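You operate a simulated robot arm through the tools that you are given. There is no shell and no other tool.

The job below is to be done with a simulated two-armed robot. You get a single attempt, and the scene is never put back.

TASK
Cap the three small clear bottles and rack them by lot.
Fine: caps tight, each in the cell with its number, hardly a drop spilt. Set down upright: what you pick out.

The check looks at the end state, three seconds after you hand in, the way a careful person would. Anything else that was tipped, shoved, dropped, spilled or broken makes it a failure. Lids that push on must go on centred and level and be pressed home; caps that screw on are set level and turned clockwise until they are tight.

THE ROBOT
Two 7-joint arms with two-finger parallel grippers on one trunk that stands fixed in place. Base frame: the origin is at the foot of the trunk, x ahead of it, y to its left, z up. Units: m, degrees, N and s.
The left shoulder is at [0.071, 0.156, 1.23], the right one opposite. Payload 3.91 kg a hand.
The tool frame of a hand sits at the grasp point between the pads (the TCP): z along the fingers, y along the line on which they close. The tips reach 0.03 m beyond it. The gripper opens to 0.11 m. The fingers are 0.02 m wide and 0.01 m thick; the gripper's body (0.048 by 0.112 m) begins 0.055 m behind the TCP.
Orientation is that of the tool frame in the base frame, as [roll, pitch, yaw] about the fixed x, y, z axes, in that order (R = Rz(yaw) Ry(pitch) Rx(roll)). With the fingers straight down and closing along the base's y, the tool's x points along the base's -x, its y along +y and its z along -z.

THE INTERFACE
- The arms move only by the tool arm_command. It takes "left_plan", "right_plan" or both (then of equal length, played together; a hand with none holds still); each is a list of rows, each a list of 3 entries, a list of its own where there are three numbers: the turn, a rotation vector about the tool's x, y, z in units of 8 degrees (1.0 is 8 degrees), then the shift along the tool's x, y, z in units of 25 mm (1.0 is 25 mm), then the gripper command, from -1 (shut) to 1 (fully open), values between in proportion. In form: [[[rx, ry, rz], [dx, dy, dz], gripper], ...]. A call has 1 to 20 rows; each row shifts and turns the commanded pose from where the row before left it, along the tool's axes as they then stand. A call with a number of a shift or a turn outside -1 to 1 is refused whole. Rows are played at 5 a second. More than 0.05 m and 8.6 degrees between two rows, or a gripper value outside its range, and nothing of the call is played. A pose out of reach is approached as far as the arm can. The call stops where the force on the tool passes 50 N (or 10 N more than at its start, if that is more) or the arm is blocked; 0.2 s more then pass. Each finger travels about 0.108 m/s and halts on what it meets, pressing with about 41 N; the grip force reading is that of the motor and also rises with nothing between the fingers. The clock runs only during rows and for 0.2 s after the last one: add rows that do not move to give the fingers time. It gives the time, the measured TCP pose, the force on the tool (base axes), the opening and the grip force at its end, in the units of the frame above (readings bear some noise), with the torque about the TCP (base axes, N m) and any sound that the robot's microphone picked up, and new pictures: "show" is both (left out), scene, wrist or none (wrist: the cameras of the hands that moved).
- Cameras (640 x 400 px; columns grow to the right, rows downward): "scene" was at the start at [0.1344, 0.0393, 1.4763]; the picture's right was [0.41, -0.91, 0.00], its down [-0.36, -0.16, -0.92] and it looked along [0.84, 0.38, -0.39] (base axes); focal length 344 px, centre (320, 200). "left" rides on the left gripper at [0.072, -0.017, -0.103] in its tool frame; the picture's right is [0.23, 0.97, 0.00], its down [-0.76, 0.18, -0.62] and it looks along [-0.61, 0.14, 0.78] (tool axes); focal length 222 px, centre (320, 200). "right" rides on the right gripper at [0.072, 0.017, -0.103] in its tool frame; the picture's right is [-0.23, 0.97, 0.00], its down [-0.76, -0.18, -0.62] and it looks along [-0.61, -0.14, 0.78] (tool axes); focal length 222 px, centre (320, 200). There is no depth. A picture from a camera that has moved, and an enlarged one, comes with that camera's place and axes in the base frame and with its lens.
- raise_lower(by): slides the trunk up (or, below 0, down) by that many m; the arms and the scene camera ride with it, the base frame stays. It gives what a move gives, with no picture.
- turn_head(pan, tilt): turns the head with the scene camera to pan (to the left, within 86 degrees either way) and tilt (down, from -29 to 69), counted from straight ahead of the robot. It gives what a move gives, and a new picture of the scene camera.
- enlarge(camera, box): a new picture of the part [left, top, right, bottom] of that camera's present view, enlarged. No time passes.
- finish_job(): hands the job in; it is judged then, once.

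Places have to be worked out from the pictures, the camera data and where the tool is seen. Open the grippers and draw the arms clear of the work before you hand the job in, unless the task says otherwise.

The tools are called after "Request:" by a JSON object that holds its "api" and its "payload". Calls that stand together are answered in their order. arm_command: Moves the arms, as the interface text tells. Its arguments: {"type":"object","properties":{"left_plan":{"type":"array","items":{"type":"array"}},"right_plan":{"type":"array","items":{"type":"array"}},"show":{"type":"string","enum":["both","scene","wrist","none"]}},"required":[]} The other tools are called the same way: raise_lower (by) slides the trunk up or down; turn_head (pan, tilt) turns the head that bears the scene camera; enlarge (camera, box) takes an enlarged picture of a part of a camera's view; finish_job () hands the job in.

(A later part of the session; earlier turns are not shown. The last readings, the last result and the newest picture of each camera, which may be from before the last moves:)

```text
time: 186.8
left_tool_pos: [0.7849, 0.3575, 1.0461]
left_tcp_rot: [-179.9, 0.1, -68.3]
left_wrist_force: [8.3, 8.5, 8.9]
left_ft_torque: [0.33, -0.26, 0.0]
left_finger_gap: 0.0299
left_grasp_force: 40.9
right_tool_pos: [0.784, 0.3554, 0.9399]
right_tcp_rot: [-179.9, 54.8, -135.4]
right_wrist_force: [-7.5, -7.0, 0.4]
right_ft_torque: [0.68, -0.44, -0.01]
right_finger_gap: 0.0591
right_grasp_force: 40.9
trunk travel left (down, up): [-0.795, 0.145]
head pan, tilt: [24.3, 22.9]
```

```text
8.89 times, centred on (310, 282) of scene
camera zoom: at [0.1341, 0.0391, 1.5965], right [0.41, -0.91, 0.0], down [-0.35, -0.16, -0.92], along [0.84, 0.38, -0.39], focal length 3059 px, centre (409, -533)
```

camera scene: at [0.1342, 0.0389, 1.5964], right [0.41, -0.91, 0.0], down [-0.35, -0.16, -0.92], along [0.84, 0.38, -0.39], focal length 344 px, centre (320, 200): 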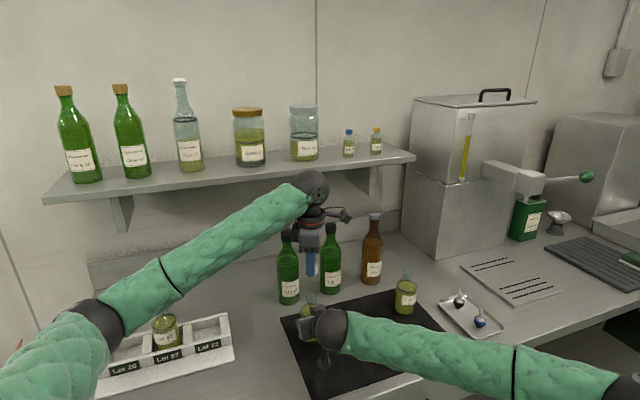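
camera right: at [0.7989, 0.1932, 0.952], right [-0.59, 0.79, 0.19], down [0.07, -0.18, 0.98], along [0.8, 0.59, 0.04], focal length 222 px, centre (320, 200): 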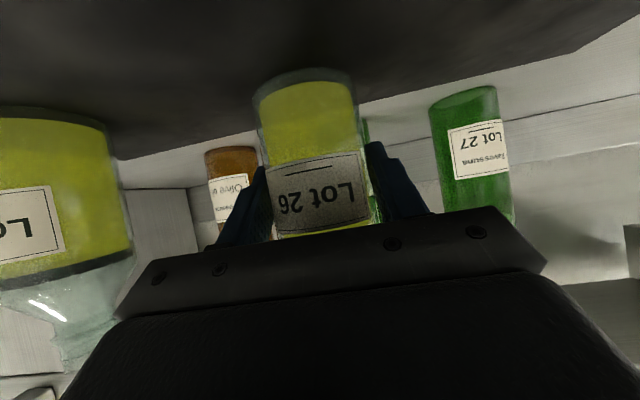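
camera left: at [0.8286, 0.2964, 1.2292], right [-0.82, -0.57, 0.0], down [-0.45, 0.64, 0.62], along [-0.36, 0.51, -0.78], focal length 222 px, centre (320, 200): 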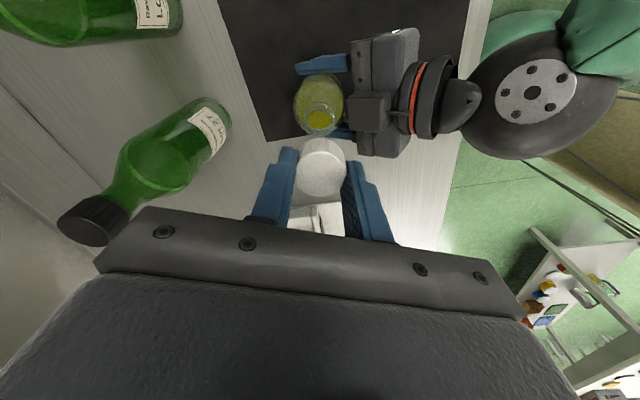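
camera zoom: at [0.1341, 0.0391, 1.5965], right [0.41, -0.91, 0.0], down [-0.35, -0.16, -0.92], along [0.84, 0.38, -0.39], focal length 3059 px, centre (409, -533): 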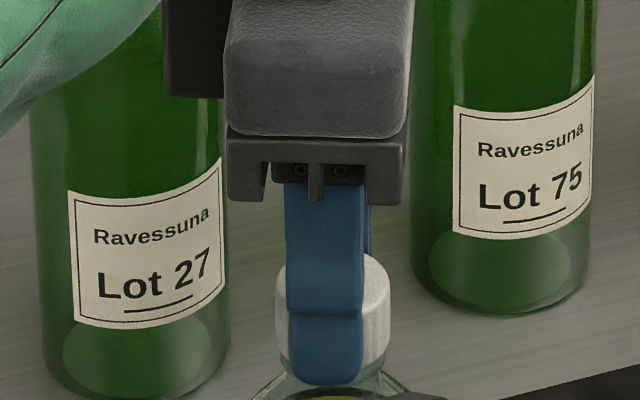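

Contact at z≈1.046 as before, with an 8 N side push. I shift about 0.8 mm with it and begin turning clockwise.

Request:
{"api": "arm_command", "payload": {"left_plan": [[[0, 0, 0], [-0.0135, -0.031, 0], -1], [[0, 0, 0], [0, 0, 0], -1]], "show": "none"}}

Request:
{"api": "arm_command", "payload": {"left_plan": [[[0, 0, 1], [0, 0, 0.005], -1], [[0, 0, 1], [0, 0, 0.01], -1], [[0, 0, 1], [0, 0, 0.01], -1], [[0, 0, 1], [0, 0, 0.01], -1], [[0, 0, 1], [0, 0, 0.01], -1], [[0, 0, 0], [0, 0, 0], -1]], "show": "none"}}

Request:
{"api": "enlarge", "payload": {"camera": "scene", "box": [290, 260, 330, 305]}}

```text
time: 187.4
left_tool_pos: [0.7863, 0.3581, 1.0459]
left_tcp_rot: [-179.9, 0.0, -68.3]
left_wrist_force: [-5.3, 3.6, 16.3]
left_ft_torque: [0.11, 0.12, -0.04]
left_finger_gap: 0.0302
left_grasp_force: 41.2
right_tool_pos: [0.7844, 0.3543, 0.939]
right_tcp_rot: [-179.9, 54.8, -135.4]
right_wrist_force: [3.6, 0.3, -5.0]
right_ft_torque: [0.21, 0.79, -0.06]
right_finger_gap: 0.0589
right_grasp_force: 41.4
trunk travel left (down, up): [-0.795, 0.145]
head pan, tilt: [24.3, 22.9]
```

```text
time: 188.8
left_tool_pos: [0.7867, 0.3568, 1.0455]
left_tcp_rot: [179.8, 0.1, -108.3]
left_wrist_force: [3.4, 11.8, 10.2]
left_ft_torque: [0.38, -0.14, 0.02]
left_finger_gap: 0.0307
left_grasp_force: 40.6
right_tool_pos: [0.7832, 0.3547, 0.9396]
right_tcp_rot: [-179.8, 54.8, -135.4]
right_wrist_force: [-3.5, -10.6, -3.7]
right_ft_torque: [0.61, -0.37, 0.0]
right_finger_gap: 0.059
right_grasp_force: 40.9
trunk travel left (down, up): [-0.795, 0.145]
head pan, tilt: [24.3, 22.9]
```

```text
8.89 times, centred on (310, 282) of scene
camera zoom: at [0.1343, 0.039, 1.5964], right [0.41, -0.91, 0.0], down [-0.35, -0.16, -0.92], along [0.84, 0.38, -0.39], focal length 3059 px, centre (409, -533)
```

zoom: 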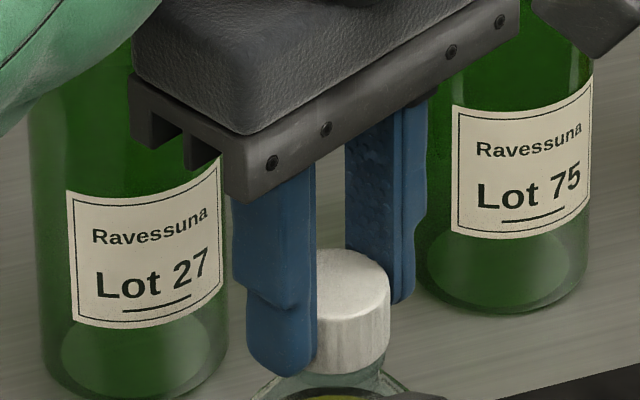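

The cap turns and sits square. I trim the side load and continue 80° clockwise.

Request:
{"api": "arm_command", "payload": {"left_plan": [[[0, 0, 0], [-0.023, 0.007, 0], -1], [[0, 0, 1], [0, 0, 0.005], -1], [[0, 0, 1], [0, 0, 0.005], -1], [[0, 0, 1], [0, 0, 0.005], -1], [[0, 0, 1], [0, 0, 0.005], -1], [[0, 0, 1], [0, 0, 0.005], -1], [[0, 0, 1], [0, 0, 0.005], -1], [[0, 0, 1], [0, 0, 0.005], -1], [[0, 0, 1], [0, 0, 0.005], -1], [[0, 0, 1], [0, 0, 0.005], -1], [[0, 0, 1], [0, 0, 0.005], -1], [[0, 0, 0], [0, 0, 0], -1]], "show": "none"}}

Request:
{"api": "enlarge", "payload": {"camera": "scene", "box": [290, 260, 330, 305]}}

```text
time: 191.4
left_tool_pos: [0.7879, 0.3568, 1.0432]
left_tcp_rot: [179.9, 0.0, 171.5]
left_wrist_force: [0.7, -6.6, 14.0]
left_ft_torque: [-0.23, -0.04, -0.03]
left_finger_gap: 0.0305
left_grasp_force: 40.9
right_tool_pos: [0.7844, 0.3543, 0.9397]
right_tcp_rot: [180.0, 54.8, -135.4]
right_wrist_force: [2.4, 4.5, -6.5]
right_ft_torque: [-0.36, -0.31, -0.03]
right_finger_gap: 0.0588
right_grasp_force: 41.6
trunk travel left (down, up): [-0.795, 0.145]
head pan, tilt: [24.3, 22.9]
```

```text
8.89 times, centred on (310, 282) of scene
camera zoom: at [0.1343, 0.0387, 1.5964], right [0.41, -0.91, 0.0], down [-0.35, -0.16, -0.92], along [0.84, 0.38, -0.39], focal length 3059 px, centre (409, -533)
```

zoom: 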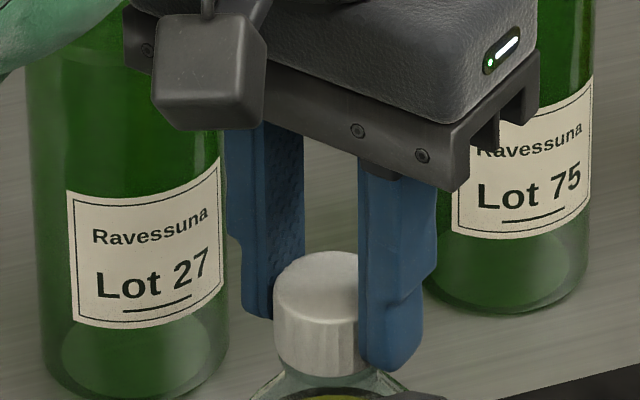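

Request:
{"api": "arm_command", "payload": {"left_plan": [[[0, 0, 1], [0, 0, 0.005], -1], [[0, 0, 1], [0, 0, 0.005], -1], [[0, 0, 1], [0, 0, 0.005], -1], [[0, 0, 1], [0, 0, 0.005], -1], [[0, 0, 1], [0, 0, 0.005], -1], [[0, 0, 1], [0, 0, 0.005], -1], [[0, 0, 0], [0, 0, 0], -1]], "show": "none"}}

Request:
{"api": "arm_command", "payload": {"left_plan": [[[0, 0, 1], [0, 0, 0.003], -1], [[0, 0, 1], [0, 0, 0.003], -1], [[0, 0, 1], [0, 0, 0.003], -1], [[0, 0, 1], [0, 0, 0.003], -1], [[0, 0, 0], [0, 0, 0], -1]], "show": "none"}}

Request:
{"api": "enlarge", "payload": {"camera": "scene", "box": [290, 260, 330, 305]}}

```text
time: 193.0
left_tool_pos: [0.7864, 0.3571, 1.0429]
left_tcp_rot: [-179.9, -0.1, 123.5]
left_wrist_force: [7.0, -12.6, 20.2]
left_ft_torque: [-0.48, -0.29, -0.03]
left_finger_gap: 0.0302
left_grasp_force: 41.2
right_tool_pos: [0.7834, 0.3543, 0.9407]
right_tcp_rot: [180.0, 54.9, -135.3]
right_wrist_force: [-1.4, 9.8, -6.3]
right_ft_torque: [-0.62, -0.53, 0.0]
right_finger_gap: 0.059
right_grasp_force: 40.9
trunk travel left (down, up): [-0.795, 0.145]
head pan, tilt: [24.3, 22.9]
```

```text
time: 194.2
left_tool_pos: [0.7861, 0.3609, 1.0426]
left_tcp_rot: [-180.0, -0.2, 91.7]
left_wrist_force: [2.1, 12.0, 7.6]
left_ft_torque: [0.59, -0.11, 0.68]
left_finger_gap: 0.0315
left_grasp_force: 41.0
right_tool_pos: [0.784, 0.3548, 0.9401]
right_tcp_rot: [-179.8, 54.9, -135.4]
right_wrist_force: [-8.4, -6.2, 1.3]
right_ft_torque: [1.0, 0.04, -0.52]
right_finger_gap: 0.0589
right_grasp_force: 41.5
trunk travel left (down, up): [-0.795, 0.145]
head pan, tilt: [24.3, 22.9]
```

```text
8.89 times, centred on (310, 282) of scene
camera zoom: at [0.1334, 0.0396, 1.5964], right [0.41, -0.91, 0.0], down [-0.35, -0.16, -0.92], along [0.84, 0.38, -0.39], focal length 3059 px, centre (409, -533)
```

zoom: 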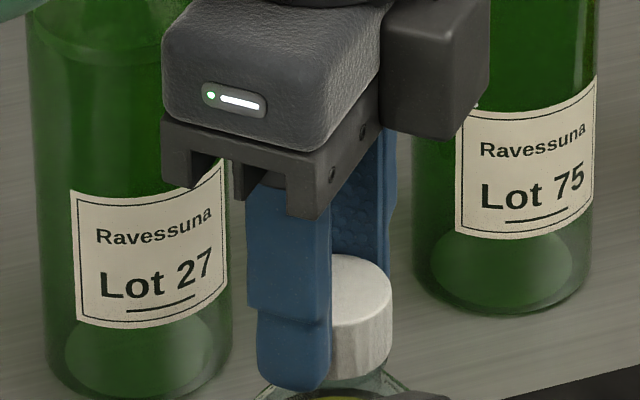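

Torque has reached 0.68 N·m after about 200°, as with the first bottle, though the TCP reads 3 mm off in y. I look at the wrist view before going on.

Request:
{"api": "arm_command", "payload": {"left_plan": [[[0, 0, 0], [0, 0, 0], -1]], "show": "wrist"}}

Request:
{"api": "enlarge", "payload": {"camera": "left", "box": [220, 70, 420, 220]}}

```text
time: 194.6
left_tool_pos: [0.7867, 0.3601, 1.042]
left_tcp_rot: [-180.0, -0.2, 91.7]
left_wrist_force: [3.8, 18.1, 4.5]
left_ft_torque: [0.9, -0.1, 0.42]
left_finger_gap: 0.0312
left_grasp_force: 40.9
right_tool_pos: [0.7852, 0.3545, 0.9406]
right_tcp_rot: [-179.9, 54.8, -135.5]
right_wrist_force: [-6.6, -10.0, 3.7]
right_ft_torque: [1.11, 0.05, -0.47]
right_finger_gap: 0.0593
right_grasp_force: 40.8
trunk travel left (down, up): [-0.795, 0.145]
head pan, tilt: [24.3, 22.9]
camera left: at [0.7671, 0.4323, 1.1456], right [0.97, 0.26, 0.0], down [0.2, -0.76, 0.62], along [0.16, -0.6, -0.78], focal length 222 px, centre (320, 200)
```

left: 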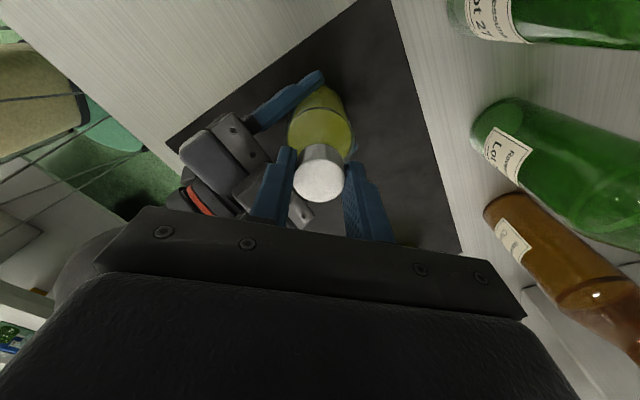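

```text
2.67 times, centred on (320, 145) of left
camera zoom: at [0.7671, 0.4323, 1.1456], right [0.97, 0.26, 0.0], down [0.2, -0.76, 0.62], along [0.16, -0.6, -0.78], focal length 592 px, centre (320, 347)
```

zoom: 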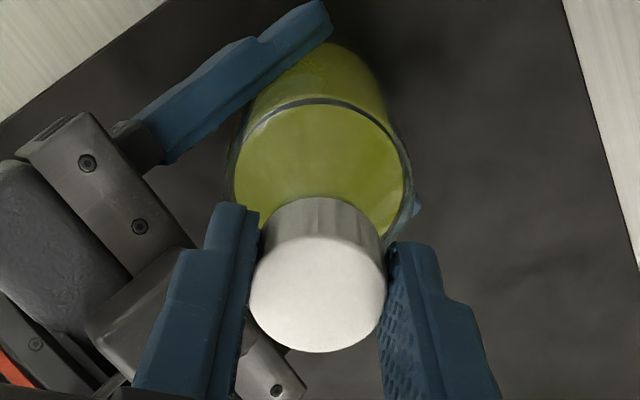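

The left finger is grazing the right gripper's block at this low height. I loosen only slightly, rise straight up, and will regrip the cap 6 mm higher so the fingers clear the block.

Request:
{"api": "arm_command", "payload": {"left_plan": [[[0, 0, 0], [0, 0, 0], -0.36], [[0, 0, 0], [0, 0, 0], -0.36], [[0, 0, 0], [0, 0, -0.4], -0.34], [[0, 0, 0], [0, 0, -0.6], -0.3], [[0, 0, 0], [0, 0, -0.8], -0.24], [[0, 0, 0], [0, 0, 0], -0.24]], "show": "both"}}

Request:
{"api": "enlarge", "payload": {"camera": "scene", "box": [280, 255, 340, 315]}}

Request:
{"api": "enlarge", "payload": {"camera": "left", "box": [220, 50, 420, 200]}}

```text
time: 196.0
left_tool_pos: [0.7898, 0.3589, 1.0883]
left_tcp_rot: [-180.0, -0.2, 91.6]
left_wrist_force: [0.2, 0.0, -0.7]
left_ft_torque: [0.01, -0.04, -0.01]
left_finger_gap: 0.0416
left_grasp_force: 0.0
right_tool_pos: [0.7838, 0.3541, 0.941]
right_tcp_rot: [-179.9, 54.9, -135.3]
right_wrist_force: [0.3, 1.1, 6.3]
right_ft_torque: [0.04, 0.21, -0.05]
right_finger_gap: 0.0589
right_grasp_force: 40.3
trunk travel left (down, up): [-0.795, 0.145]
head pan, tilt: [24.3, 22.9]
camera scene: at [0.1342, 0.0392, 1.5964], right [0.41, -0.91, 0.0], down [-0.35, -0.16, -0.92], along [0.84, 0.38, -0.39], focal length 344 px, centre (320, 200)
camera left: at [0.7688, 0.4308, 1.1902], right [0.97, 0.25, 0.0], down [0.2, -0.76, 0.62], along [0.16, -0.6, -0.78], focal length 222 px, centre (320, 200)
```

scene: 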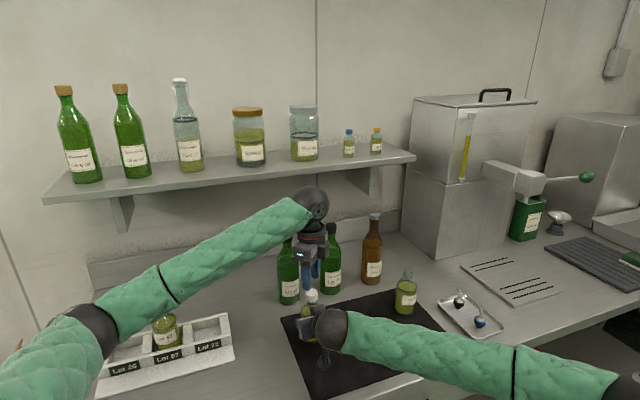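
left: 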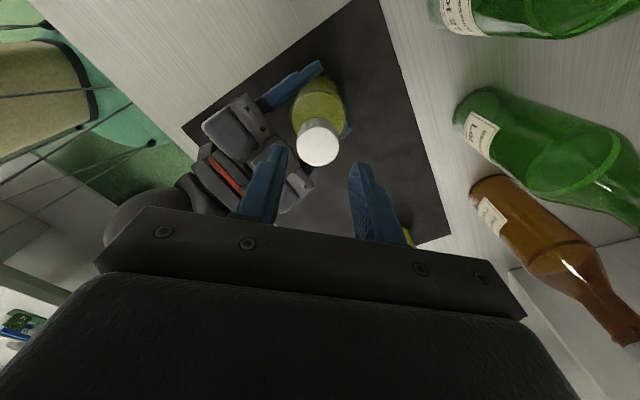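

```text
6.67 times, centred on (310, 285) of scene
camera zoom: at [0.1342, 0.0392, 1.5964], right [0.41, -0.91, 0.0], down [-0.35, -0.16, -0.92], along [0.84, 0.38, -0.39], focal length 2294 px, centre (387, -367)
```

zoom: 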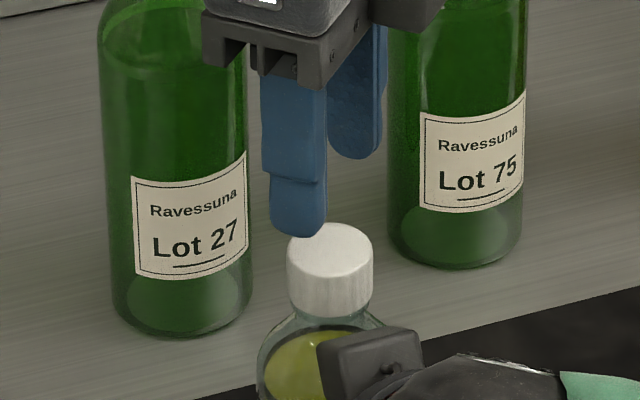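

```text
2.67 times, centred on (320, 125) of left
camera zoom: at [0.7688, 0.4308, 1.1902], right [0.97, 0.25, 0.0], down [0.2, -0.76, 0.62], along [0.16, -0.6, -0.78], focal length 592 px, centre (320, 400)
```

zoom: 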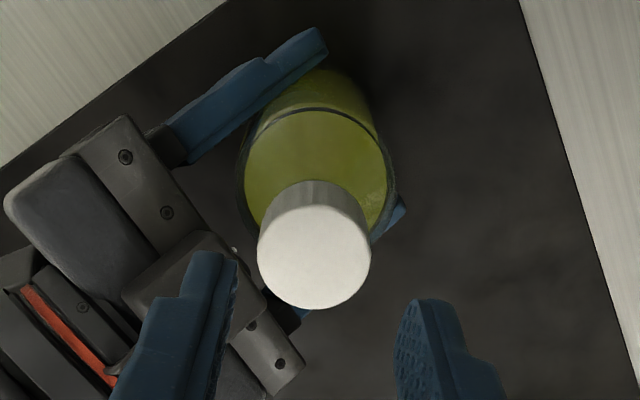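

The cap looks level and seated on bottle 26. I re-centre and rewind 152° counter-clockwise at this height.

Request:
{"api": "arm_command", "payload": {"left_plan": [[[0, 0, 0], [0, -0.14, 0], -0.24], [[0, 0, -1], [0, 0, 0], -0.24], [[0, 0, -1], [0, 0, 0], -0.24], [[0, 0, -1], [0, 0, 0], -0.24], [[0, 0, -1], [0, 0, 0], -0.24], [[0, 0, -1], [0, 0, 0], -0.24], [[0, 0, -1], [0, 0, 0], -0.24], [[0, 0, -1], [0, 0, 0], -0.24], [[0, 0, -1], [0, 0, 0], -0.24], [[0, 0, -1], [0, 0, 0], -0.24], [[0, 0, -1], [0, 0, 0], -0.24], [[0, 0, -1], [0, 0, 0], -0.24], [[0, 0, -1], [0, 0, 0], -0.24], [[0, 0, -1], [0, 0, 0], -0.24], [[0, 0, -1], [0, 0, 0], -0.24], [[0, 0, -1], [0, 0, 0], -0.24], [[0, 0, -1], [0, 0, 0], -0.24], [[0, 0, -1], [0, 0, 0], -0.24], [[0, 0, -1], [0, 0, 0], -0.24], [[0, 0, -1], [0, 0, 0], -0.24]], "show": "wrist"}}

Request:
{"api": "enlarge", "payload": {"camera": "left", "box": [240, 80, 400, 220]}}

```text
time: 200.2
left_tool_pos: [0.7827, 0.3575, 1.088]
left_tcp_rot: [180.0, 0.1, -116.3]
left_wrist_force: [-0.2, -0.4, -0.5]
left_ft_torque: [-0.02, 0.0, 0.03]
left_finger_gap: 0.042
left_grasp_force: 0.0
right_tool_pos: [0.7852, 0.3544, 0.9395]
right_tcp_rot: [-179.9, 54.8, -135.4]
right_wrist_force: [1.7, 1.3, 8.6]
right_ft_torque: [0.07, 0.02, -0.02]
right_finger_gap: 0.059
right_grasp_force: 41.0
trunk travel left (down, up): [-0.795, 0.145]
head pan, tilt: [24.3, 22.9]
camera left: at [0.7661, 0.2858, 1.1902], right [-0.97, 0.23, 0.0], down [0.18, 0.76, 0.62], along [0.14, 0.61, -0.78], focal length 222 px, centre (320, 200)
```

left: 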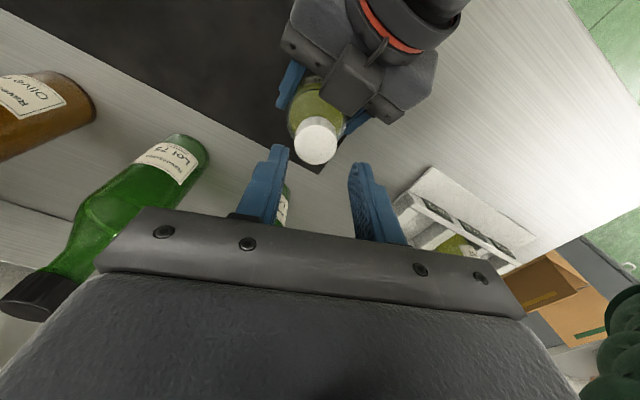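

```text
2.86 times, centred on (320, 150) of left
camera zoom: at [0.7661, 0.2858, 1.1902], right [-0.97, 0.23, 0.0], down [0.18, 0.76, 0.62], along [0.14, 0.61, -0.78], focal length 635 px, centre (320, 343)
```

zoom: 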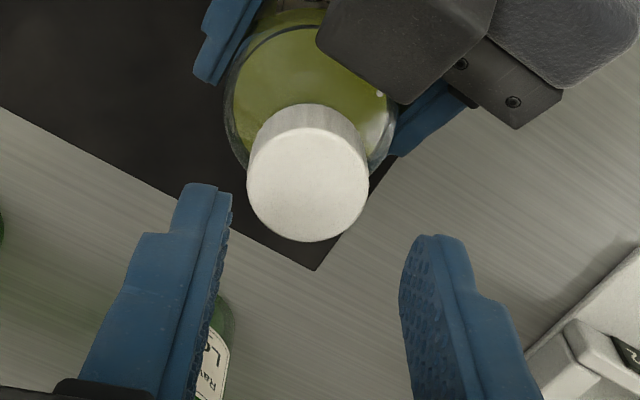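

The cap is 3 mm off in x. I trim, descend to grip it 6 mm higher than before, close, and tighten while watching the torque.

Request:
{"api": "arm_command", "payload": {"left_plan": [[[0, 0, 0], [-0.057, -0.115, 0.39], -0.24], [[0, 0, 0], [0, 0, 0.39], -0.24], [[0, 0, 0], [0, 0, 0.39], -0.24], [[0, 0, 0], [0, 0, 0.39], -0.24], [[0, 0, 0], [0, 0, 0], -0.24], [[0, 0, 0], [0, 0, 0], -0.6], [[0, 0, 0], [0, 0, 0], -1], [[0, 0, 0], [0, 0, 0], -1], [[0, 0, 0], [0, 0, 0], -1]], "show": "none"}}

Request:
{"api": "arm_command", "payload": {"left_plan": [[[0, 0, 0.5], [0, 0, 0], -1], [[0, 0, 0.5], [0, 0, 0], -1], [[0, 0, 0.5], [0, 0, 0], -1], [[0, 0, 0.5], [0, 0, 0], -1], [[0, 0, 0], [0, 0, 0], -1]], "show": "none"}}

Request:
{"api": "enlarge", "payload": {"camera": "scene", "box": [280, 255, 340, 315]}}

```text
time: 202.2
left_tool_pos: [0.7858, 0.3558, 1.0491]
left_tcp_rot: [180.0, 0.2, -116.4]
left_wrist_force: [6.8, -3.9, -0.4]
left_ft_torque: [-0.12, -0.2, 0.02]
left_finger_gap: 0.0302
left_grasp_force: 41.5
right_tool_pos: [0.784, 0.3537, 0.9401]
right_tcp_rot: [-180.0, 54.9, -135.4]
right_wrist_force: [-4.1, 2.3, 7.1]
right_ft_torque: [-0.43, -0.51, 0.04]
right_finger_gap: 0.0592
right_grasp_force: 41.6
trunk travel left (down, up): [-0.795, 0.145]
head pan, tilt: [24.3, 22.9]
```

```text
time: 203.4
left_tool_pos: [0.7862, 0.3583, 1.0487]
left_tcp_rot: [179.9, 0.0, -132.4]
left_wrist_force: [0.3, -6.4, 3.7]
left_ft_torque: [-0.24, 0.05, 0.78]
left_finger_gap: 0.0307
left_grasp_force: 41.0
right_tool_pos: [0.7848, 0.3555, 0.9389]
right_tcp_rot: [180.0, 54.8, -135.4]
right_wrist_force: [-4.5, 9.5, -1.5]
right_ft_torque: [-0.06, 0.1, -0.58]
right_finger_gap: 0.0587
right_grasp_force: 41.0
trunk travel left (down, up): [-0.795, 0.145]
head pan, tilt: [24.3, 22.9]
```

```text
6.67 times, centred on (310, 285) of scene
camera zoom: at [0.1341, 0.0396, 1.5964], right [0.41, -0.91, 0.0], down [-0.35, -0.16, -0.92], along [0.84, 0.38, -0.39], focal length 2294 px, centre (387, -367)
```

zoom: 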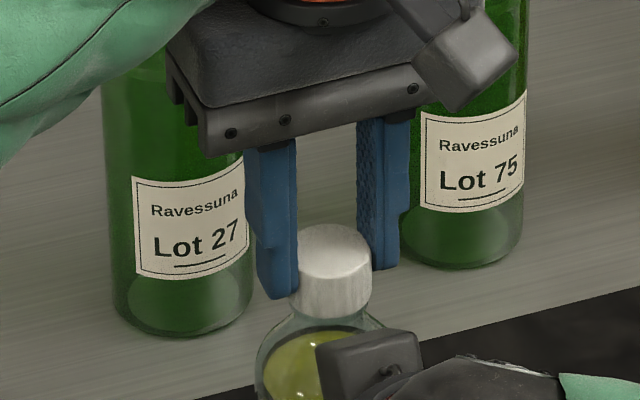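

Torque is 0.78 N·m within 16°. I turn another 32° to make sure it is at its stop.

Request:
{"api": "arm_command", "payload": {"left_plan": [[[0, 0, 0.5], [0, 0, 0], -1], [[0, 0, 0.5], [0, 0, 0], -1], [[0, 0, 0.5], [0, 0, 0], -1], [[0, 0, 0.5], [0, 0, 0], -1], [[0, 0, 0], [0, 0, 0], -1]], "show": "none"}}

Request:
{"api": "arm_command", "payload": {"left_plan": [[[0, 0, 0.5], [0, 0, 0], -1], [[0, 0, 0.5], [0, 0, 0], -1], [[0, 0, 0.5], [0, 0, 0], -1], [[0, 0, 0.5], [0, 0, 0], -1], [[0, 0, 0], [0, 0, 0], -1]], "show": "none"}}

Request:
{"api": "enlarge", "payload": {"camera": "scene", "box": [280, 255, 340, 315]}}

```text
time: 204.6
left_tool_pos: [0.7874, 0.3581, 1.0489]
left_tcp_rot: [179.9, 0.0, -148.4]
left_wrist_force: [9.5, -5.5, 1.6]
left_ft_torque: [-0.14, -0.36, 0.75]
left_finger_gap: 0.0315
left_grasp_force: 40.7
right_tool_pos: [0.7839, 0.3556, 0.9395]
right_tcp_rot: [180.0, 54.8, -135.2]
right_wrist_force: [-11.6, 7.7, -1.1]
right_ft_torque: [-0.27, -0.46, -0.63]
right_finger_gap: 0.0587
right_grasp_force: 41.5
trunk travel left (down, up): [-0.795, 0.145]
head pan, tilt: [24.3, 22.9]
```

```text
time: 205.8
left_tool_pos: [0.7876, 0.3573, 1.0477]
left_tcp_rot: [-179.9, 0.0, -164.4]
left_wrist_force: [9.6, -11.7, 5.3]
left_ft_torque: [-0.37, -0.36, 0.48]
left_finger_gap: 0.0311
left_grasp_force: 41.2
right_tool_pos: [0.7842, 0.3549, 0.9396]
right_tcp_rot: [-180.0, 54.7, -135.4]
right_wrist_force: [-8.0, 12.6, -4.4]
right_ft_torque: [-0.75, -0.67, -0.44]
right_finger_gap: 0.0584
right_grasp_force: 41.2
trunk travel left (down, up): [-0.795, 0.145]
head pan, tilt: [24.3, 22.9]
```

```text
6.67 times, centred on (310, 285) of scene
camera zoom: at [0.1348, 0.0393, 1.5964], right [0.41, -0.91, 0.0], down [-0.36, -0.16, -0.92], along [0.84, 0.38, -0.39], focal length 2294 px, centre (387, -367)
```

zoom: 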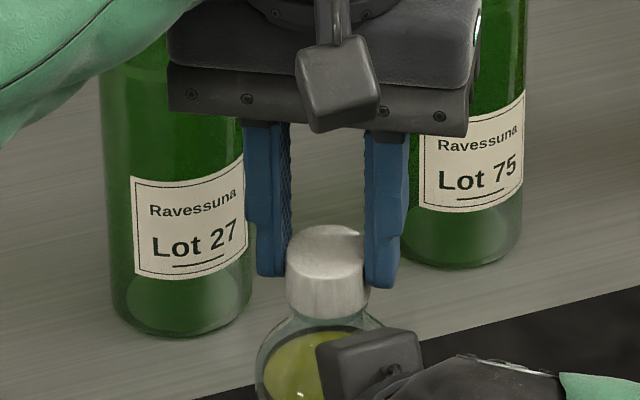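

Torque peaks at 0.75–0.78 and then slips, so cap 26 is tight. The right hand opens and backs out while the left holds the cap.

Request:
{"api": "arm_command", "payload": {"right_plan": [[[0, 0, 0], [0, 0, 0], 0.2], [[0, 0, 0], [0, 0, 0], 0.4], [[0, 0, 0], [0, 0, 0], 0.6], [[0, 0, 0], [0, 0, 0], 0.6], [[0, 0, 0], [0.25, 0, -0.355], 0.6], [[0, 0, 0], [0.25, 0, -0.355], 0.6], [[0, 0, 0], [0.5, 0, -0.71], 0.6], [[0, 0, 0], [0.5, 0, -0.71], 0.6], [[0, 0, 0], [0.5, 0, -0.71], 0.6], [[0, 0, 0], [0.5, 0, -0.71], 0.6], [[0, 0, 0], [0.5, 0, -0.71], 0.6], [[0, 0, 0], [0.5, 0, -0.71], 0.6], [[0, 0, 0], [0, 0, 0], 0.6]], "show": "scene"}}

Request:
{"api": "enlarge", "payload": {"camera": "scene", "box": [260, 250, 380, 360]}}

```text
time: 208.6
left_tool_pos: [0.7868, 0.3584, 1.0474]
left_tcp_rot: [180.0, -0.1, -164.4]
left_wrist_force: [-5.7, -6.3, 8.5]
left_ft_torque: [-0.78, 0.88, 0.09]
left_finger_gap: 0.0309
left_grasp_force: 41.2
right_tool_pos: [0.7014, 0.2458, 0.9428]
right_tcp_rot: [179.9, 54.5, -135.4]
right_wrist_force: [0.0, 0.1, 0.0]
right_ft_torque: [-0.03, 0.01, -0.03]
right_finger_gap: 0.088
right_grasp_force: 0.0
right hand out of reach, approached as far as the arm can: row 10, 11, 12
trunk travel left (down, up): [-0.795, 0.145]
head pan, tilt: [24.3, 22.9]
camera scene: at [0.1345, 0.0403, 1.5964], right [0.41, -0.91, 0.0], down [-0.35, -0.16, -0.92], along [0.84, 0.38, -0.39], focal length 344 px, centre (320, 200)
```

scene: 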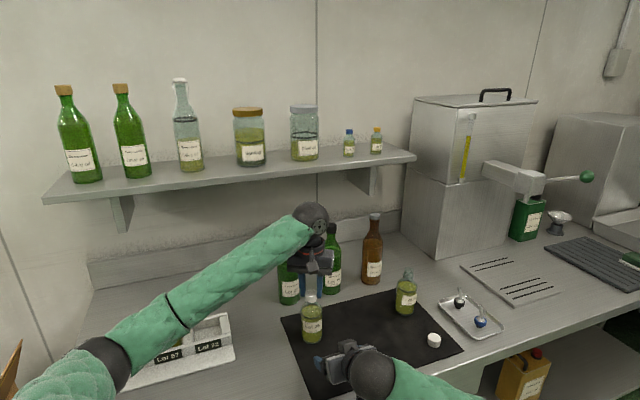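

```text
3.64 times, centred on (320, 305) of scene
camera zoom: at [0.1345, 0.0403, 1.5964], right [0.41, -0.91, 0.0], down [-0.35, -0.16, -0.92], along [0.84, 0.38, -0.39], focal length 1251 px, centre (320, -182)
```

zoom: 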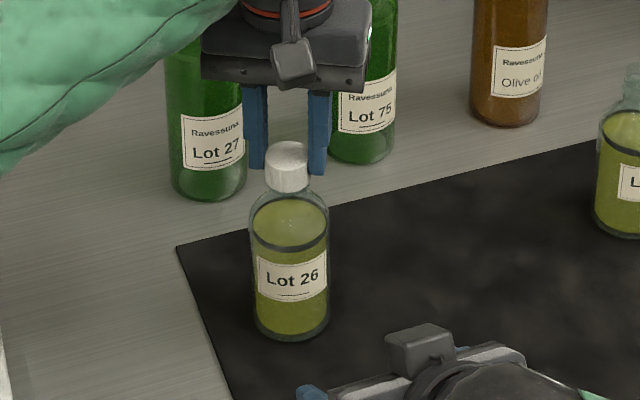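

Bottle 26 stands free. I lift it slowly by the cap.

Request:
{"api": "arm_command", "payload": {"left_plan": [[[0, 0, 0], [0, 0, -0.1], -1], [[0, 0, 0], [0, 0, -0.2], -1], [[0, 0, 0], [0, 0, -0.4], -1], [[0, 0, 0], [0, 0, -0.5], -1], [[0, 0, 0], [0, 0, -0.5], -1], [[0, 0, 0], [0, 0, -0.6], -1], [[0, 0, 0], [0, 0, -0.6], -1], [[0, 0, 0], [0, 0, -0.6], -1], [[0, 0, 0], [0, 0, -0.5], -1], [[0, 0, 0], [0, 0, 0], -1], [[0, 0, 0], [0, 0, 0], -1]], "show": "scene"}}

Request:
{"api": "enlarge", "payload": {"camera": "scene", "box": [260, 210, 360, 330]}}

```text
time: 211.0
left_tool_pos: [0.7863, 0.359, 1.1487]
left_tcp_rot: [179.9, -0.1, -164.4]
left_wrist_force: [0.8, -0.3, -3.3]
left_ft_torque: [0.0, 0.04, -0.01]
left_finger_gap: 0.0307
left_grasp_force: 41.5
right_tool_pos: [0.7015, 0.246, 0.9423]
right_tcp_rot: [179.9, 54.7, -135.4]
right_wrist_force: [-0.2, -0.4, -0.7]
right_ft_torque: [-0.01, -0.01, 0.01]
right_finger_gap: 0.0881
right_grasp_force: 0.1
trunk travel left (down, up): [-0.795, 0.145]
head pan, tilt: [24.3, 22.9]
camera scene: at [0.1351, 0.0393, 1.5963], right [0.41, -0.91, 0.0], down [-0.36, -0.16, -0.92], along [0.84, 0.38, -0.39], focal length 344 px, centre (320, 200)
```

scene: 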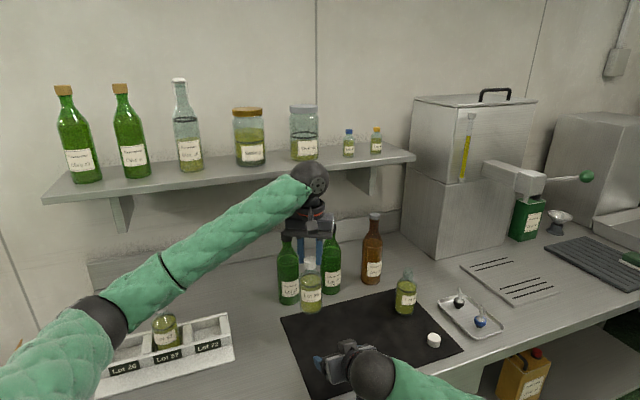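

```text
3.33 times, centred on (310, 270) of scene
camera zoom: at [0.1351, 0.0393, 1.5963], right [0.41, -0.91, 0.0], down [-0.36, -0.16, -0.92], along [0.84, 0.38, -0.39], focal length 1147 px, centre (353, -33)
```

zoom: 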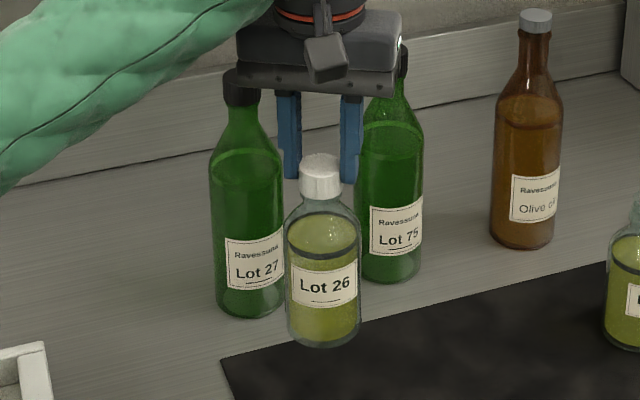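

Bottle 26 hangs upright. The straight path would cross bottle 57, so I first raise it until its base clears bottle 57's cap, then travel to above the Lot 26 cell.

Request:
{"api": "arm_command", "payload": {"left_plan": [[[0, 0, 0], [0, 0, -0.86], -1], [[0, 0, 0], [0, 0, -0.86], -1], [[0, 0, 0], [0, 0, -0.86], -1], [[0, 0, 0], [0, 0, -0.86], -1], [[0, 0, 0], [0.299, 0.878, 0], -1], [[0, 0, 0], [0.299, 0.878, 0], -1], [[0, 0, 0], [0.299, 0.878, 0], -1], [[0, 0, 0], [0.299, 0.878, 0], -1], [[0, 0, 0], [0.299, 0.878, 0], -1], [[0, 0, 0], [0.299, 0.878, 0], -1], [[0, 0, 0], [0.299, 0.878, 0], -1], [[0, 0, 0], [0.299, 0.878, 0], -1], [[0, 0, 0], [0.299, 0.878, 0], -1], [[0, 0, 0], [0.299, 0.878, 0], -1], [[0, 0, 0], [0, 0, 0], -1]], "show": "scene"}}

```text
time: 214.2
left_tool_pos: [0.6561, 0.5476, 1.2358]
left_tcp_rot: [179.9, 0.0, -164.4]
left_wrist_force: [0.3, 0.2, -4.1]
left_ft_torque: [0.01, -0.01, 0.01]
left_finger_gap: 0.0307
left_grasp_force: 41.3
right_tool_pos: [0.7031, 0.2454, 0.9426]
right_tcp_rot: [179.9, 54.6, -135.4]
right_wrist_force: [-0.2, 0.0, -0.9]
right_ft_torque: [0.0, -0.01, -0.02]
right_finger_gap: 0.0881
right_grasp_force: 0.0
trunk travel left (down, up): [-0.795, 0.145]
head pan, tilt: [24.3, 22.9]
camera scene: at [0.1359, 0.039, 1.5962], right [0.41, -0.91, 0.0], down [-0.36, -0.16, -0.92], along [0.84, 0.38, -0.39], focal length 344 px, centre (320, 200)
```

scene: 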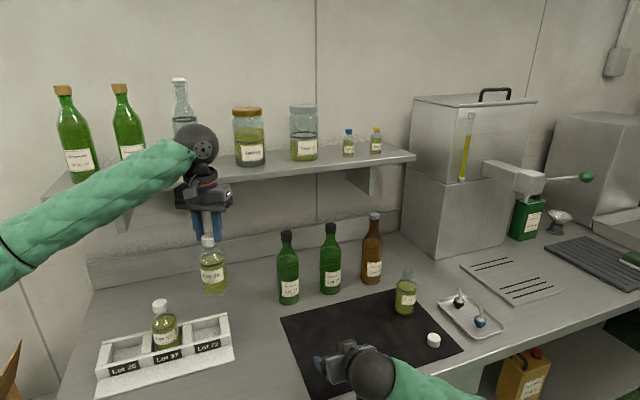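

Request:
{"api": "arm_command", "payload": {"left_plan": [[[0, 0, 0], [0.299, 0.878, 0], -1], [[0, 0, 0], [0.299, 0.878, 0], -1], [[0, 0, 0], [0.299, 0.878, 0], -1], [[0, 0, 0], [0.299, 0.878, 0], -1], [[0, 0, 0], [0.299, 0.878, 0], -1], [[0, 0, 0], [0.299, 0.878, 0], -1], [[0, 0, 0], [0, 0, 0], -1]], "show": "none"}}

Request:
{"api": "arm_command", "payload": {"left_plan": [[[0, 0, 0], [0.299, 0.878, 0], -1], [[0, 0, 0], [0.299, 0.878, 0], -1], [[0, 0, 0], [0.299, 0.878, 0], -1], [[0, 0, 0], [0.299, 0.878, 0], -1], [[0, 0, 0], [0, 0, 0], -1]], "show": "both"}}

Request:
{"api": "enlarge", "payload": {"camera": "left", "box": [170, 20, 470, 220]}}

```text
time: 215.8
left_tool_pos: [0.5771, 0.6632, 1.2324]
left_tcp_rot: [179.9, -0.1, -164.4]
left_wrist_force: [0.5, -0.2, -4.0]
left_ft_torque: [0.05, -0.04, 0.02]
left_finger_gap: 0.0306
left_grasp_force: 41.4
right_tool_pos: [0.702, 0.2463, 0.9406]
right_tcp_rot: [179.9, 54.6, -135.4]
right_wrist_force: [-0.4, 0.0, -0.5]
right_ft_torque: [-0.02, -0.04, -0.01]
right_finger_gap: 0.0884
right_grasp_force: 0.0
trunk travel left (down, up): [-0.795, 0.145]
head pan, tilt: [24.3, 22.9]
```

```text
time: 217.0
left_tool_pos: [0.5253, 0.7398, 1.2337]
left_tcp_rot: [179.9, -0.1, -164.3]
left_wrist_force: [0.8, -0.7, -4.6]
left_ft_torque: [0.01, 0.01, 0.01]
left_finger_gap: 0.0308
left_grasp_force: 41.1
right_tool_pos: [0.703, 0.2452, 0.9419]
right_tcp_rot: [179.9, 54.6, -135.3]
right_wrist_force: [-0.1, 0.2, -0.5]
right_ft_torque: [-0.01, 0.0, -0.03]
right_finger_gap: 0.088
right_grasp_force: 0.0
trunk travel left (down, up): [-0.795, 0.145]
head pan, tilt: [24.3, 22.9]
camera scene: at [0.1358, 0.0399, 1.5962], right [0.41, -0.91, 0.0], down [-0.36, -0.16, -0.92], along [0.84, 0.38, -0.39], focal length 344 px, centre (320, 200)
camera left: at [0.4597, 0.704, 1.3361], right [-0.48, 0.88, 0.0], down [0.69, 0.38, 0.62], along [0.55, 0.3, -0.78], focal length 222 px, centre (320, 200)
```

scene: 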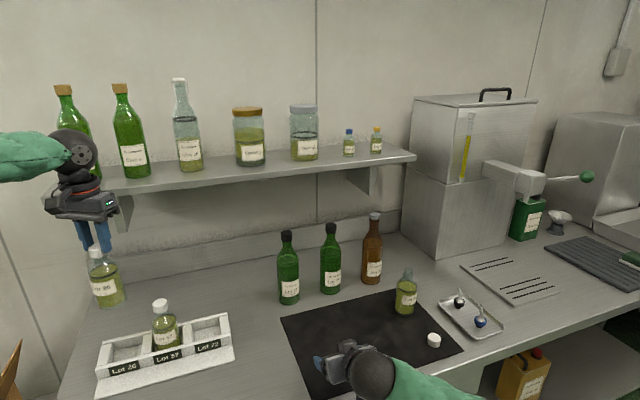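
left: 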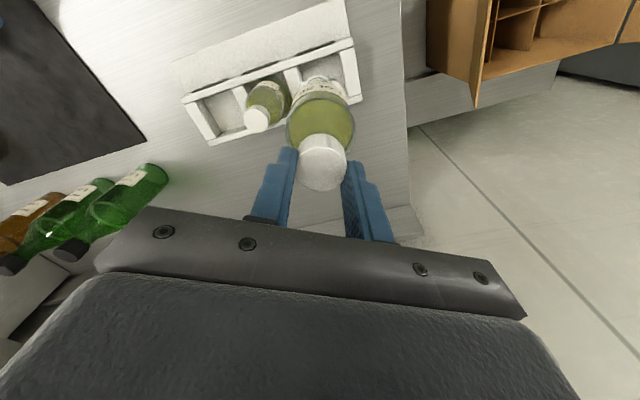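

```text
2.00 times, centred on (320, 120) of left
camera zoom: at [0.4597, 0.704, 1.3361], right [-0.48, 0.88, 0.0], down [0.69, 0.38, 0.62], along [0.55, 0.3, -0.78], focal length 444 px, centre (320, 360)
```

zoom: 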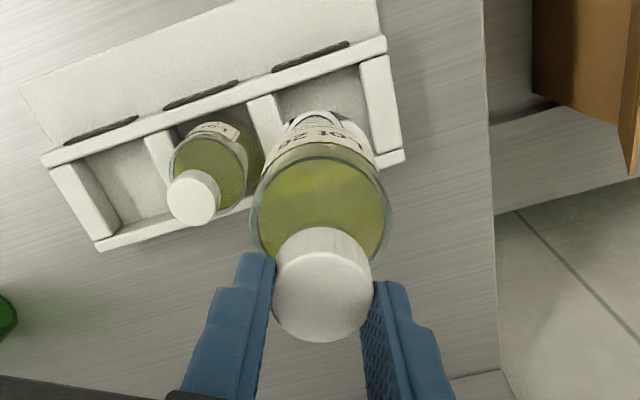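

The bottle is above the Lot 26 cell (est. centre 0.526, 0.743). I trim and lower partway, keeping clear of bottle 57, then recheck.

Request:
{"api": "arm_command", "payload": {"left_plan": [[[0, 0, 0], [-0.06, 0.108, 0.4], -1], [[0, 0, 0], [0, 0, 0.6], -1], [[0, 0, 0], [0, 0, 0.6], -1], [[0, 0, 0], [0, 0, 0.6], -1], [[0, 0, 0], [0, 0, 0.6], -1], [[0, 0, 0], [0, 0, 0], -1], [[0, 0, 0], [0, 0, 0], -1]], "show": "both"}}

Request:
{"api": "enlarge", "payload": {"camera": "left", "box": [200, 20, 460, 200]}}

Request:
{"api": "enlarge", "payload": {"camera": "scene", "box": [60, 240, 240, 390]}}

```text
time: 218.6
left_tool_pos: [0.5258, 0.7435, 1.1631]
left_tcp_rot: [179.8, -0.2, -164.4]
left_wrist_force: [-0.3, 0.9, -4.2]
left_ft_torque: [0.01, -0.01, 0.05]
left_finger_gap: 0.0307
left_grasp_force: 40.7
right_tool_pos: [0.7019, 0.2454, 0.9411]
right_tcp_rot: [179.9, 54.6, -135.5]
right_wrist_force: [-0.6, 0.2, -0.3]
right_ft_torque: [-0.01, -0.04, 0.0]
right_finger_gap: 0.0878
right_grasp_force: 0.0
trunk travel left (down, up): [-0.795, 0.145]
head pan, tilt: [24.3, 22.9]
camera scene: at [0.135, 0.0399, 1.5963], right [0.41, -0.91, 0.0], down [-0.36, -0.16, -0.92], along [0.84, 0.38, -0.39], focal length 344 px, centre (320, 200)
camera left: at [0.4602, 0.7091, 1.2651], right [-0.48, 0.88, 0.0], down [0.69, 0.38, 0.62], along [0.55, 0.3, -0.78], focal length 222 px, centre (320, 200)
```

scene: 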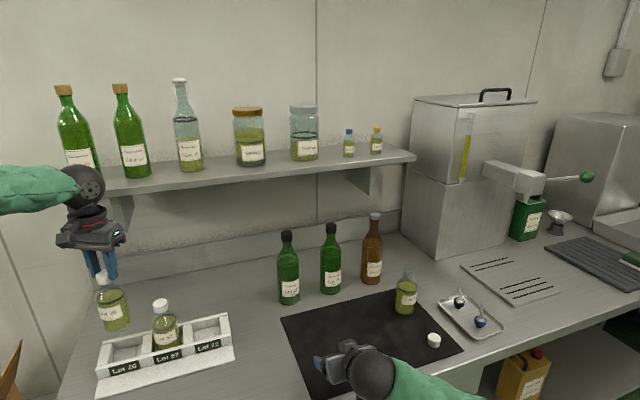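
left: 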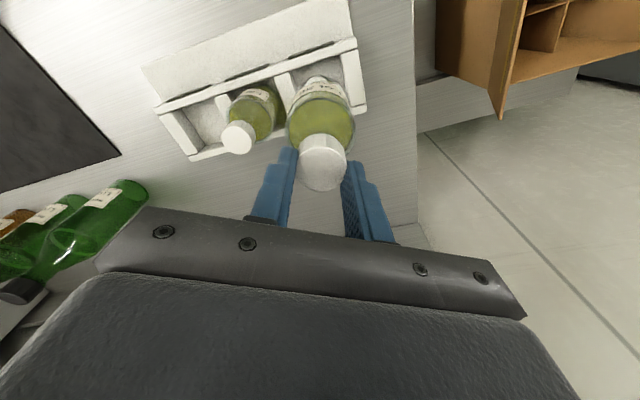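

```text
2.22 times, centred on (330, 110) of left
camera zoom: at [0.4602, 0.7091, 1.2651], right [-0.48, 0.88, 0.0], down [0.69, 0.38, 0.62], along [0.55, 0.3, -0.78], focal length 494 px, centre (298, 400)
```

zoom: 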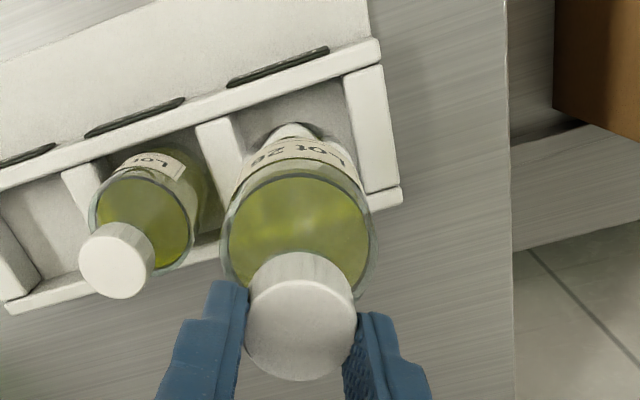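

```text
2.67 times, centred on (150, 315) of scene
camera zoom: at [0.135, 0.0399, 1.5963], right [0.41, -0.91, 0.0], down [-0.36, -0.16, -0.92], along [0.84, 0.38, -0.39], focal length 918 px, centre (773, -107)
```

zoom: 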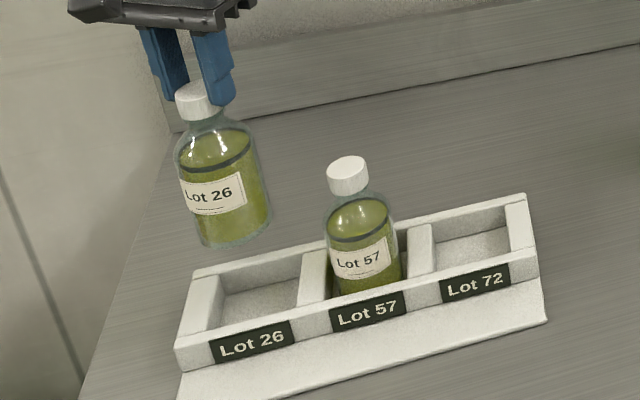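

Estimates agree on about (0.525, 0.744), and the TCP is there. I lower until the base is just above the rim and compare visually.

Request:
{"api": "arm_command", "payload": {"left_plan": [[[0, 0, 0], [0, 0, 0.6], -1], [[0, 0, 0], [0, 0, 0.6], -1], [[0, 0, 0], [0, 0, 0.6], -1], [[0, 0, 0], [0, 0, 0.6], -1], [[0, 0, 0], [0, 0, 0.15], -1], [[0, 0, 0], [0, 0, 0], -1], [[0, 0, 0], [0, 0, 0], -1]], "show": "none"}}

Request:
{"api": "enlarge", "payload": {"camera": "left", "box": [220, 30, 400, 200]}}

Request:
{"api": "enlarge", "payload": {"camera": "scene", "box": [80, 280, 190, 380]}}

```text
time: 220.2
left_tool_pos: [0.5231, 0.7435, 1.0984]
left_tcp_rot: [179.9, -0.1, -164.4]
left_wrist_force: [0.8, 0.5, -3.8]
left_ft_torque: [-0.03, -0.01, 0.02]
left_finger_gap: 0.0305
left_grasp_force: 41.1
right_tool_pos: [0.7026, 0.247, 0.9423]
right_tcp_rot: [179.9, 54.6, -135.4]
right_wrist_force: [-0.7, 0.3, 0.6]
right_ft_torque: [-0.03, 0.05, 0.03]
right_finger_gap: 0.0879
right_grasp_force: 0.0
trunk travel left (down, up): [-0.795, 0.145]
head pan, tilt: [24.3, 22.9]
```

```text
2.35 times, centred on (310, 115) of left
camera zoom: at [0.4594, 0.7089, 1.2022], right [-0.48, 0.88, 0.0], down [0.69, 0.38, 0.62], along [0.55, 0.3, -0.78], focal length 523 px, centre (344, 400)
```

zoom: 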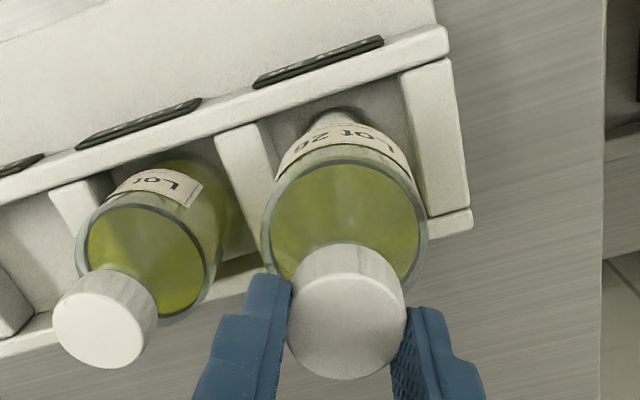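

```text
4.00 times, centred on (135, 330) of scene
camera zoom: at [0.1348, 0.0399, 1.5963], right [0.41, -0.91, 0.0], down [-0.36, -0.16, -0.92], along [0.84, 0.38, -0.39], focal length 1377 px, centre (1060, -320)
```

zoom: 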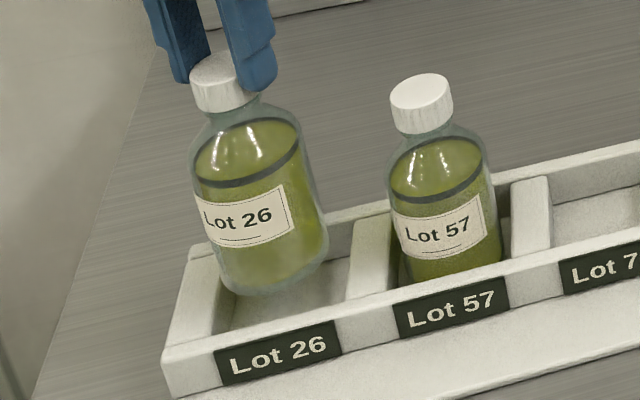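

Both views put the base within about 2 mm of the cell's centre. I lower it into the cell in steps, watching for side forces.

Request:
{"api": "arm_command", "payload": {"left_plan": [[[0, 0, 0], [0, 0, 0.25], -1], [[0, 0, 0], [0, 0, 0.25], -1], [[0, 0, 0], [0, 0, 0.25], -1], [[0, 0, 0], [0, 0, 0.2], -1], [[0, 0, 0], [0, 0, 0], -1]], "show": "none"}}

Request:
{"api": "enlarge", "payload": {"camera": "left", "box": [220, 30, 400, 200]}}

Request:
{"api": "enlarge", "payload": {"camera": "scene", "box": [80, 280, 190, 380]}}

```text
time: 221.4
left_tool_pos: [0.5243, 0.7433, 1.0768]
left_tcp_rot: [180.0, 0.0, -164.4]
left_wrist_force: [-0.5, -0.3, -3.3]
left_ft_torque: [-0.01, 0.02, -0.01]
left_finger_gap: 0.0309
left_grasp_force: 40.9
right_tool_pos: [0.7018, 0.2451, 0.9431]
right_tcp_rot: [179.8, 54.7, -135.4]
right_wrist_force: [0.0, 0.7, 0.3]
right_ft_torque: [0.0, 0.02, 0.03]
right_finger_gap: 0.0881
right_grasp_force: 0.0
trunk travel left (down, up): [-0.795, 0.145]
head pan, tilt: [24.3, 22.9]
```

```text
2.35 times, centred on (310, 115) of left
camera zoom: at [0.4593, 0.7079, 1.1793], right [-0.48, 0.88, 0.0], down [0.69, 0.38, 0.62], along [0.55, 0.3, -0.78], focal length 523 px, centre (344, 400)
```

zoom: 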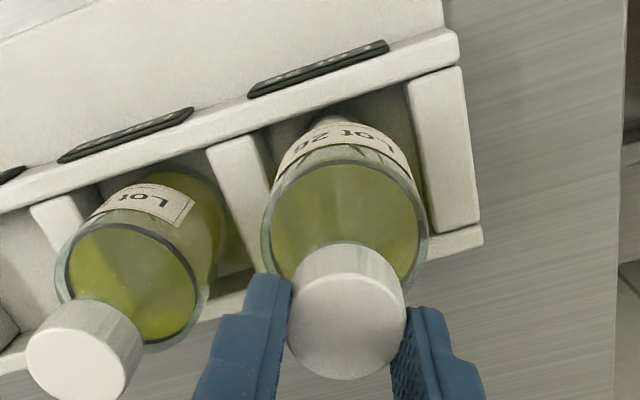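

```text
4.00 times, centred on (135, 330) of scene
camera zoom: at [0.1346, 0.0396, 1.5963], right [0.41, -0.91, 0.0], down [-0.36, -0.16, -0.92], along [0.84, 0.38, -0.39], focal length 1377 px, centre (1060, -320)
```

zoom: 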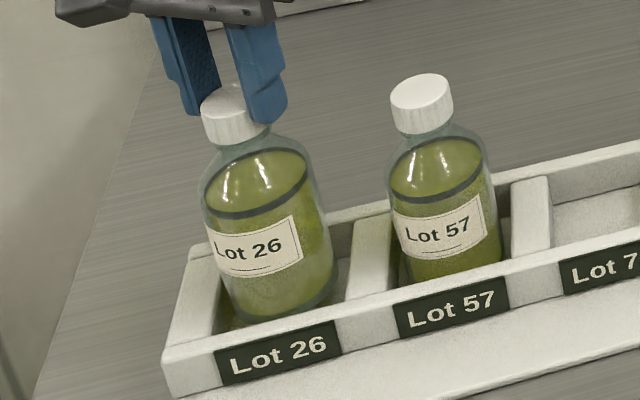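

It is inside with no contact. I lower it the rest of the way to the floor.

Request:
{"api": "arm_command", "payload": {"left_plan": [[[0, 0, 0], [0, 0, 0.25], -1], [[0, 0, 0], [0, 0, 0.25], -1], [[0, 0, 0], [0, 0, 0.2], -1], [[0, 0, 0], [0, 0, 0.12], -1], [[0, 0, 0], [0, 0, 0.08], -1], [[0, 0, 0], [0, 0, 0], -1]], "show": "none"}}

```text
time: 222.8
left_tool_pos: [0.5252, 0.7426, 1.0538]
left_tcp_rot: [179.9, -0.1, -164.5]
left_wrist_force: [-0.1, 0.0, -4.3]
left_ft_torque: [0.02, -0.04, 0.0]
left_finger_gap: 0.0309
left_grasp_force: 40.2
right_tool_pos: [0.7029, 0.2457, 0.9435]
right_tcp_rot: [179.9, 54.6, -135.4]
right_wrist_force: [0.8, 0.0, 0.1]
right_ft_torque: [0.03, -0.03, 0.0]
right_finger_gap: 0.088
right_grasp_force: 0.0
trunk travel left (down, up): [-0.795, 0.145]
head pan, tilt: [24.3, 22.9]
```

Request:
{"api": "arm_command", "payload": {"left_plan": [[[0, 0, 0], [0, 0, 0.04], -1], [[0, 0, 0], [0, 0, 0.04], -1], [[0, 0, 0], [0, 0, 0.04], -1], [[0, 0, 0], [0, 0, 0], -1]], "show": "none"}}

```text
time: 223.8
left_tool_pos: [0.5256, 0.7424, 1.052]
left_tcp_rot: [179.9, 0.0, -164.4]
left_wrist_force: [-0.5, -0.4, 1.1]
left_ft_torque: [-0.1, -0.04, 0.01]
left_finger_gap: 0.0304
left_grasp_force: 40.7
right_tool_pos: [0.7022, 0.2448, 0.9429]
right_tcp_rot: [179.9, 54.7, -135.4]
right_wrist_force: [-0.3, 0.7, 0.1]
right_ft_torque: [-0.01, 0.02, 0.0]
right_finger_gap: 0.088
right_grasp_force: 0.0
trunk travel left (down, up): [-0.795, 0.145]
head pan, tilt: [24.3, 22.9]
```

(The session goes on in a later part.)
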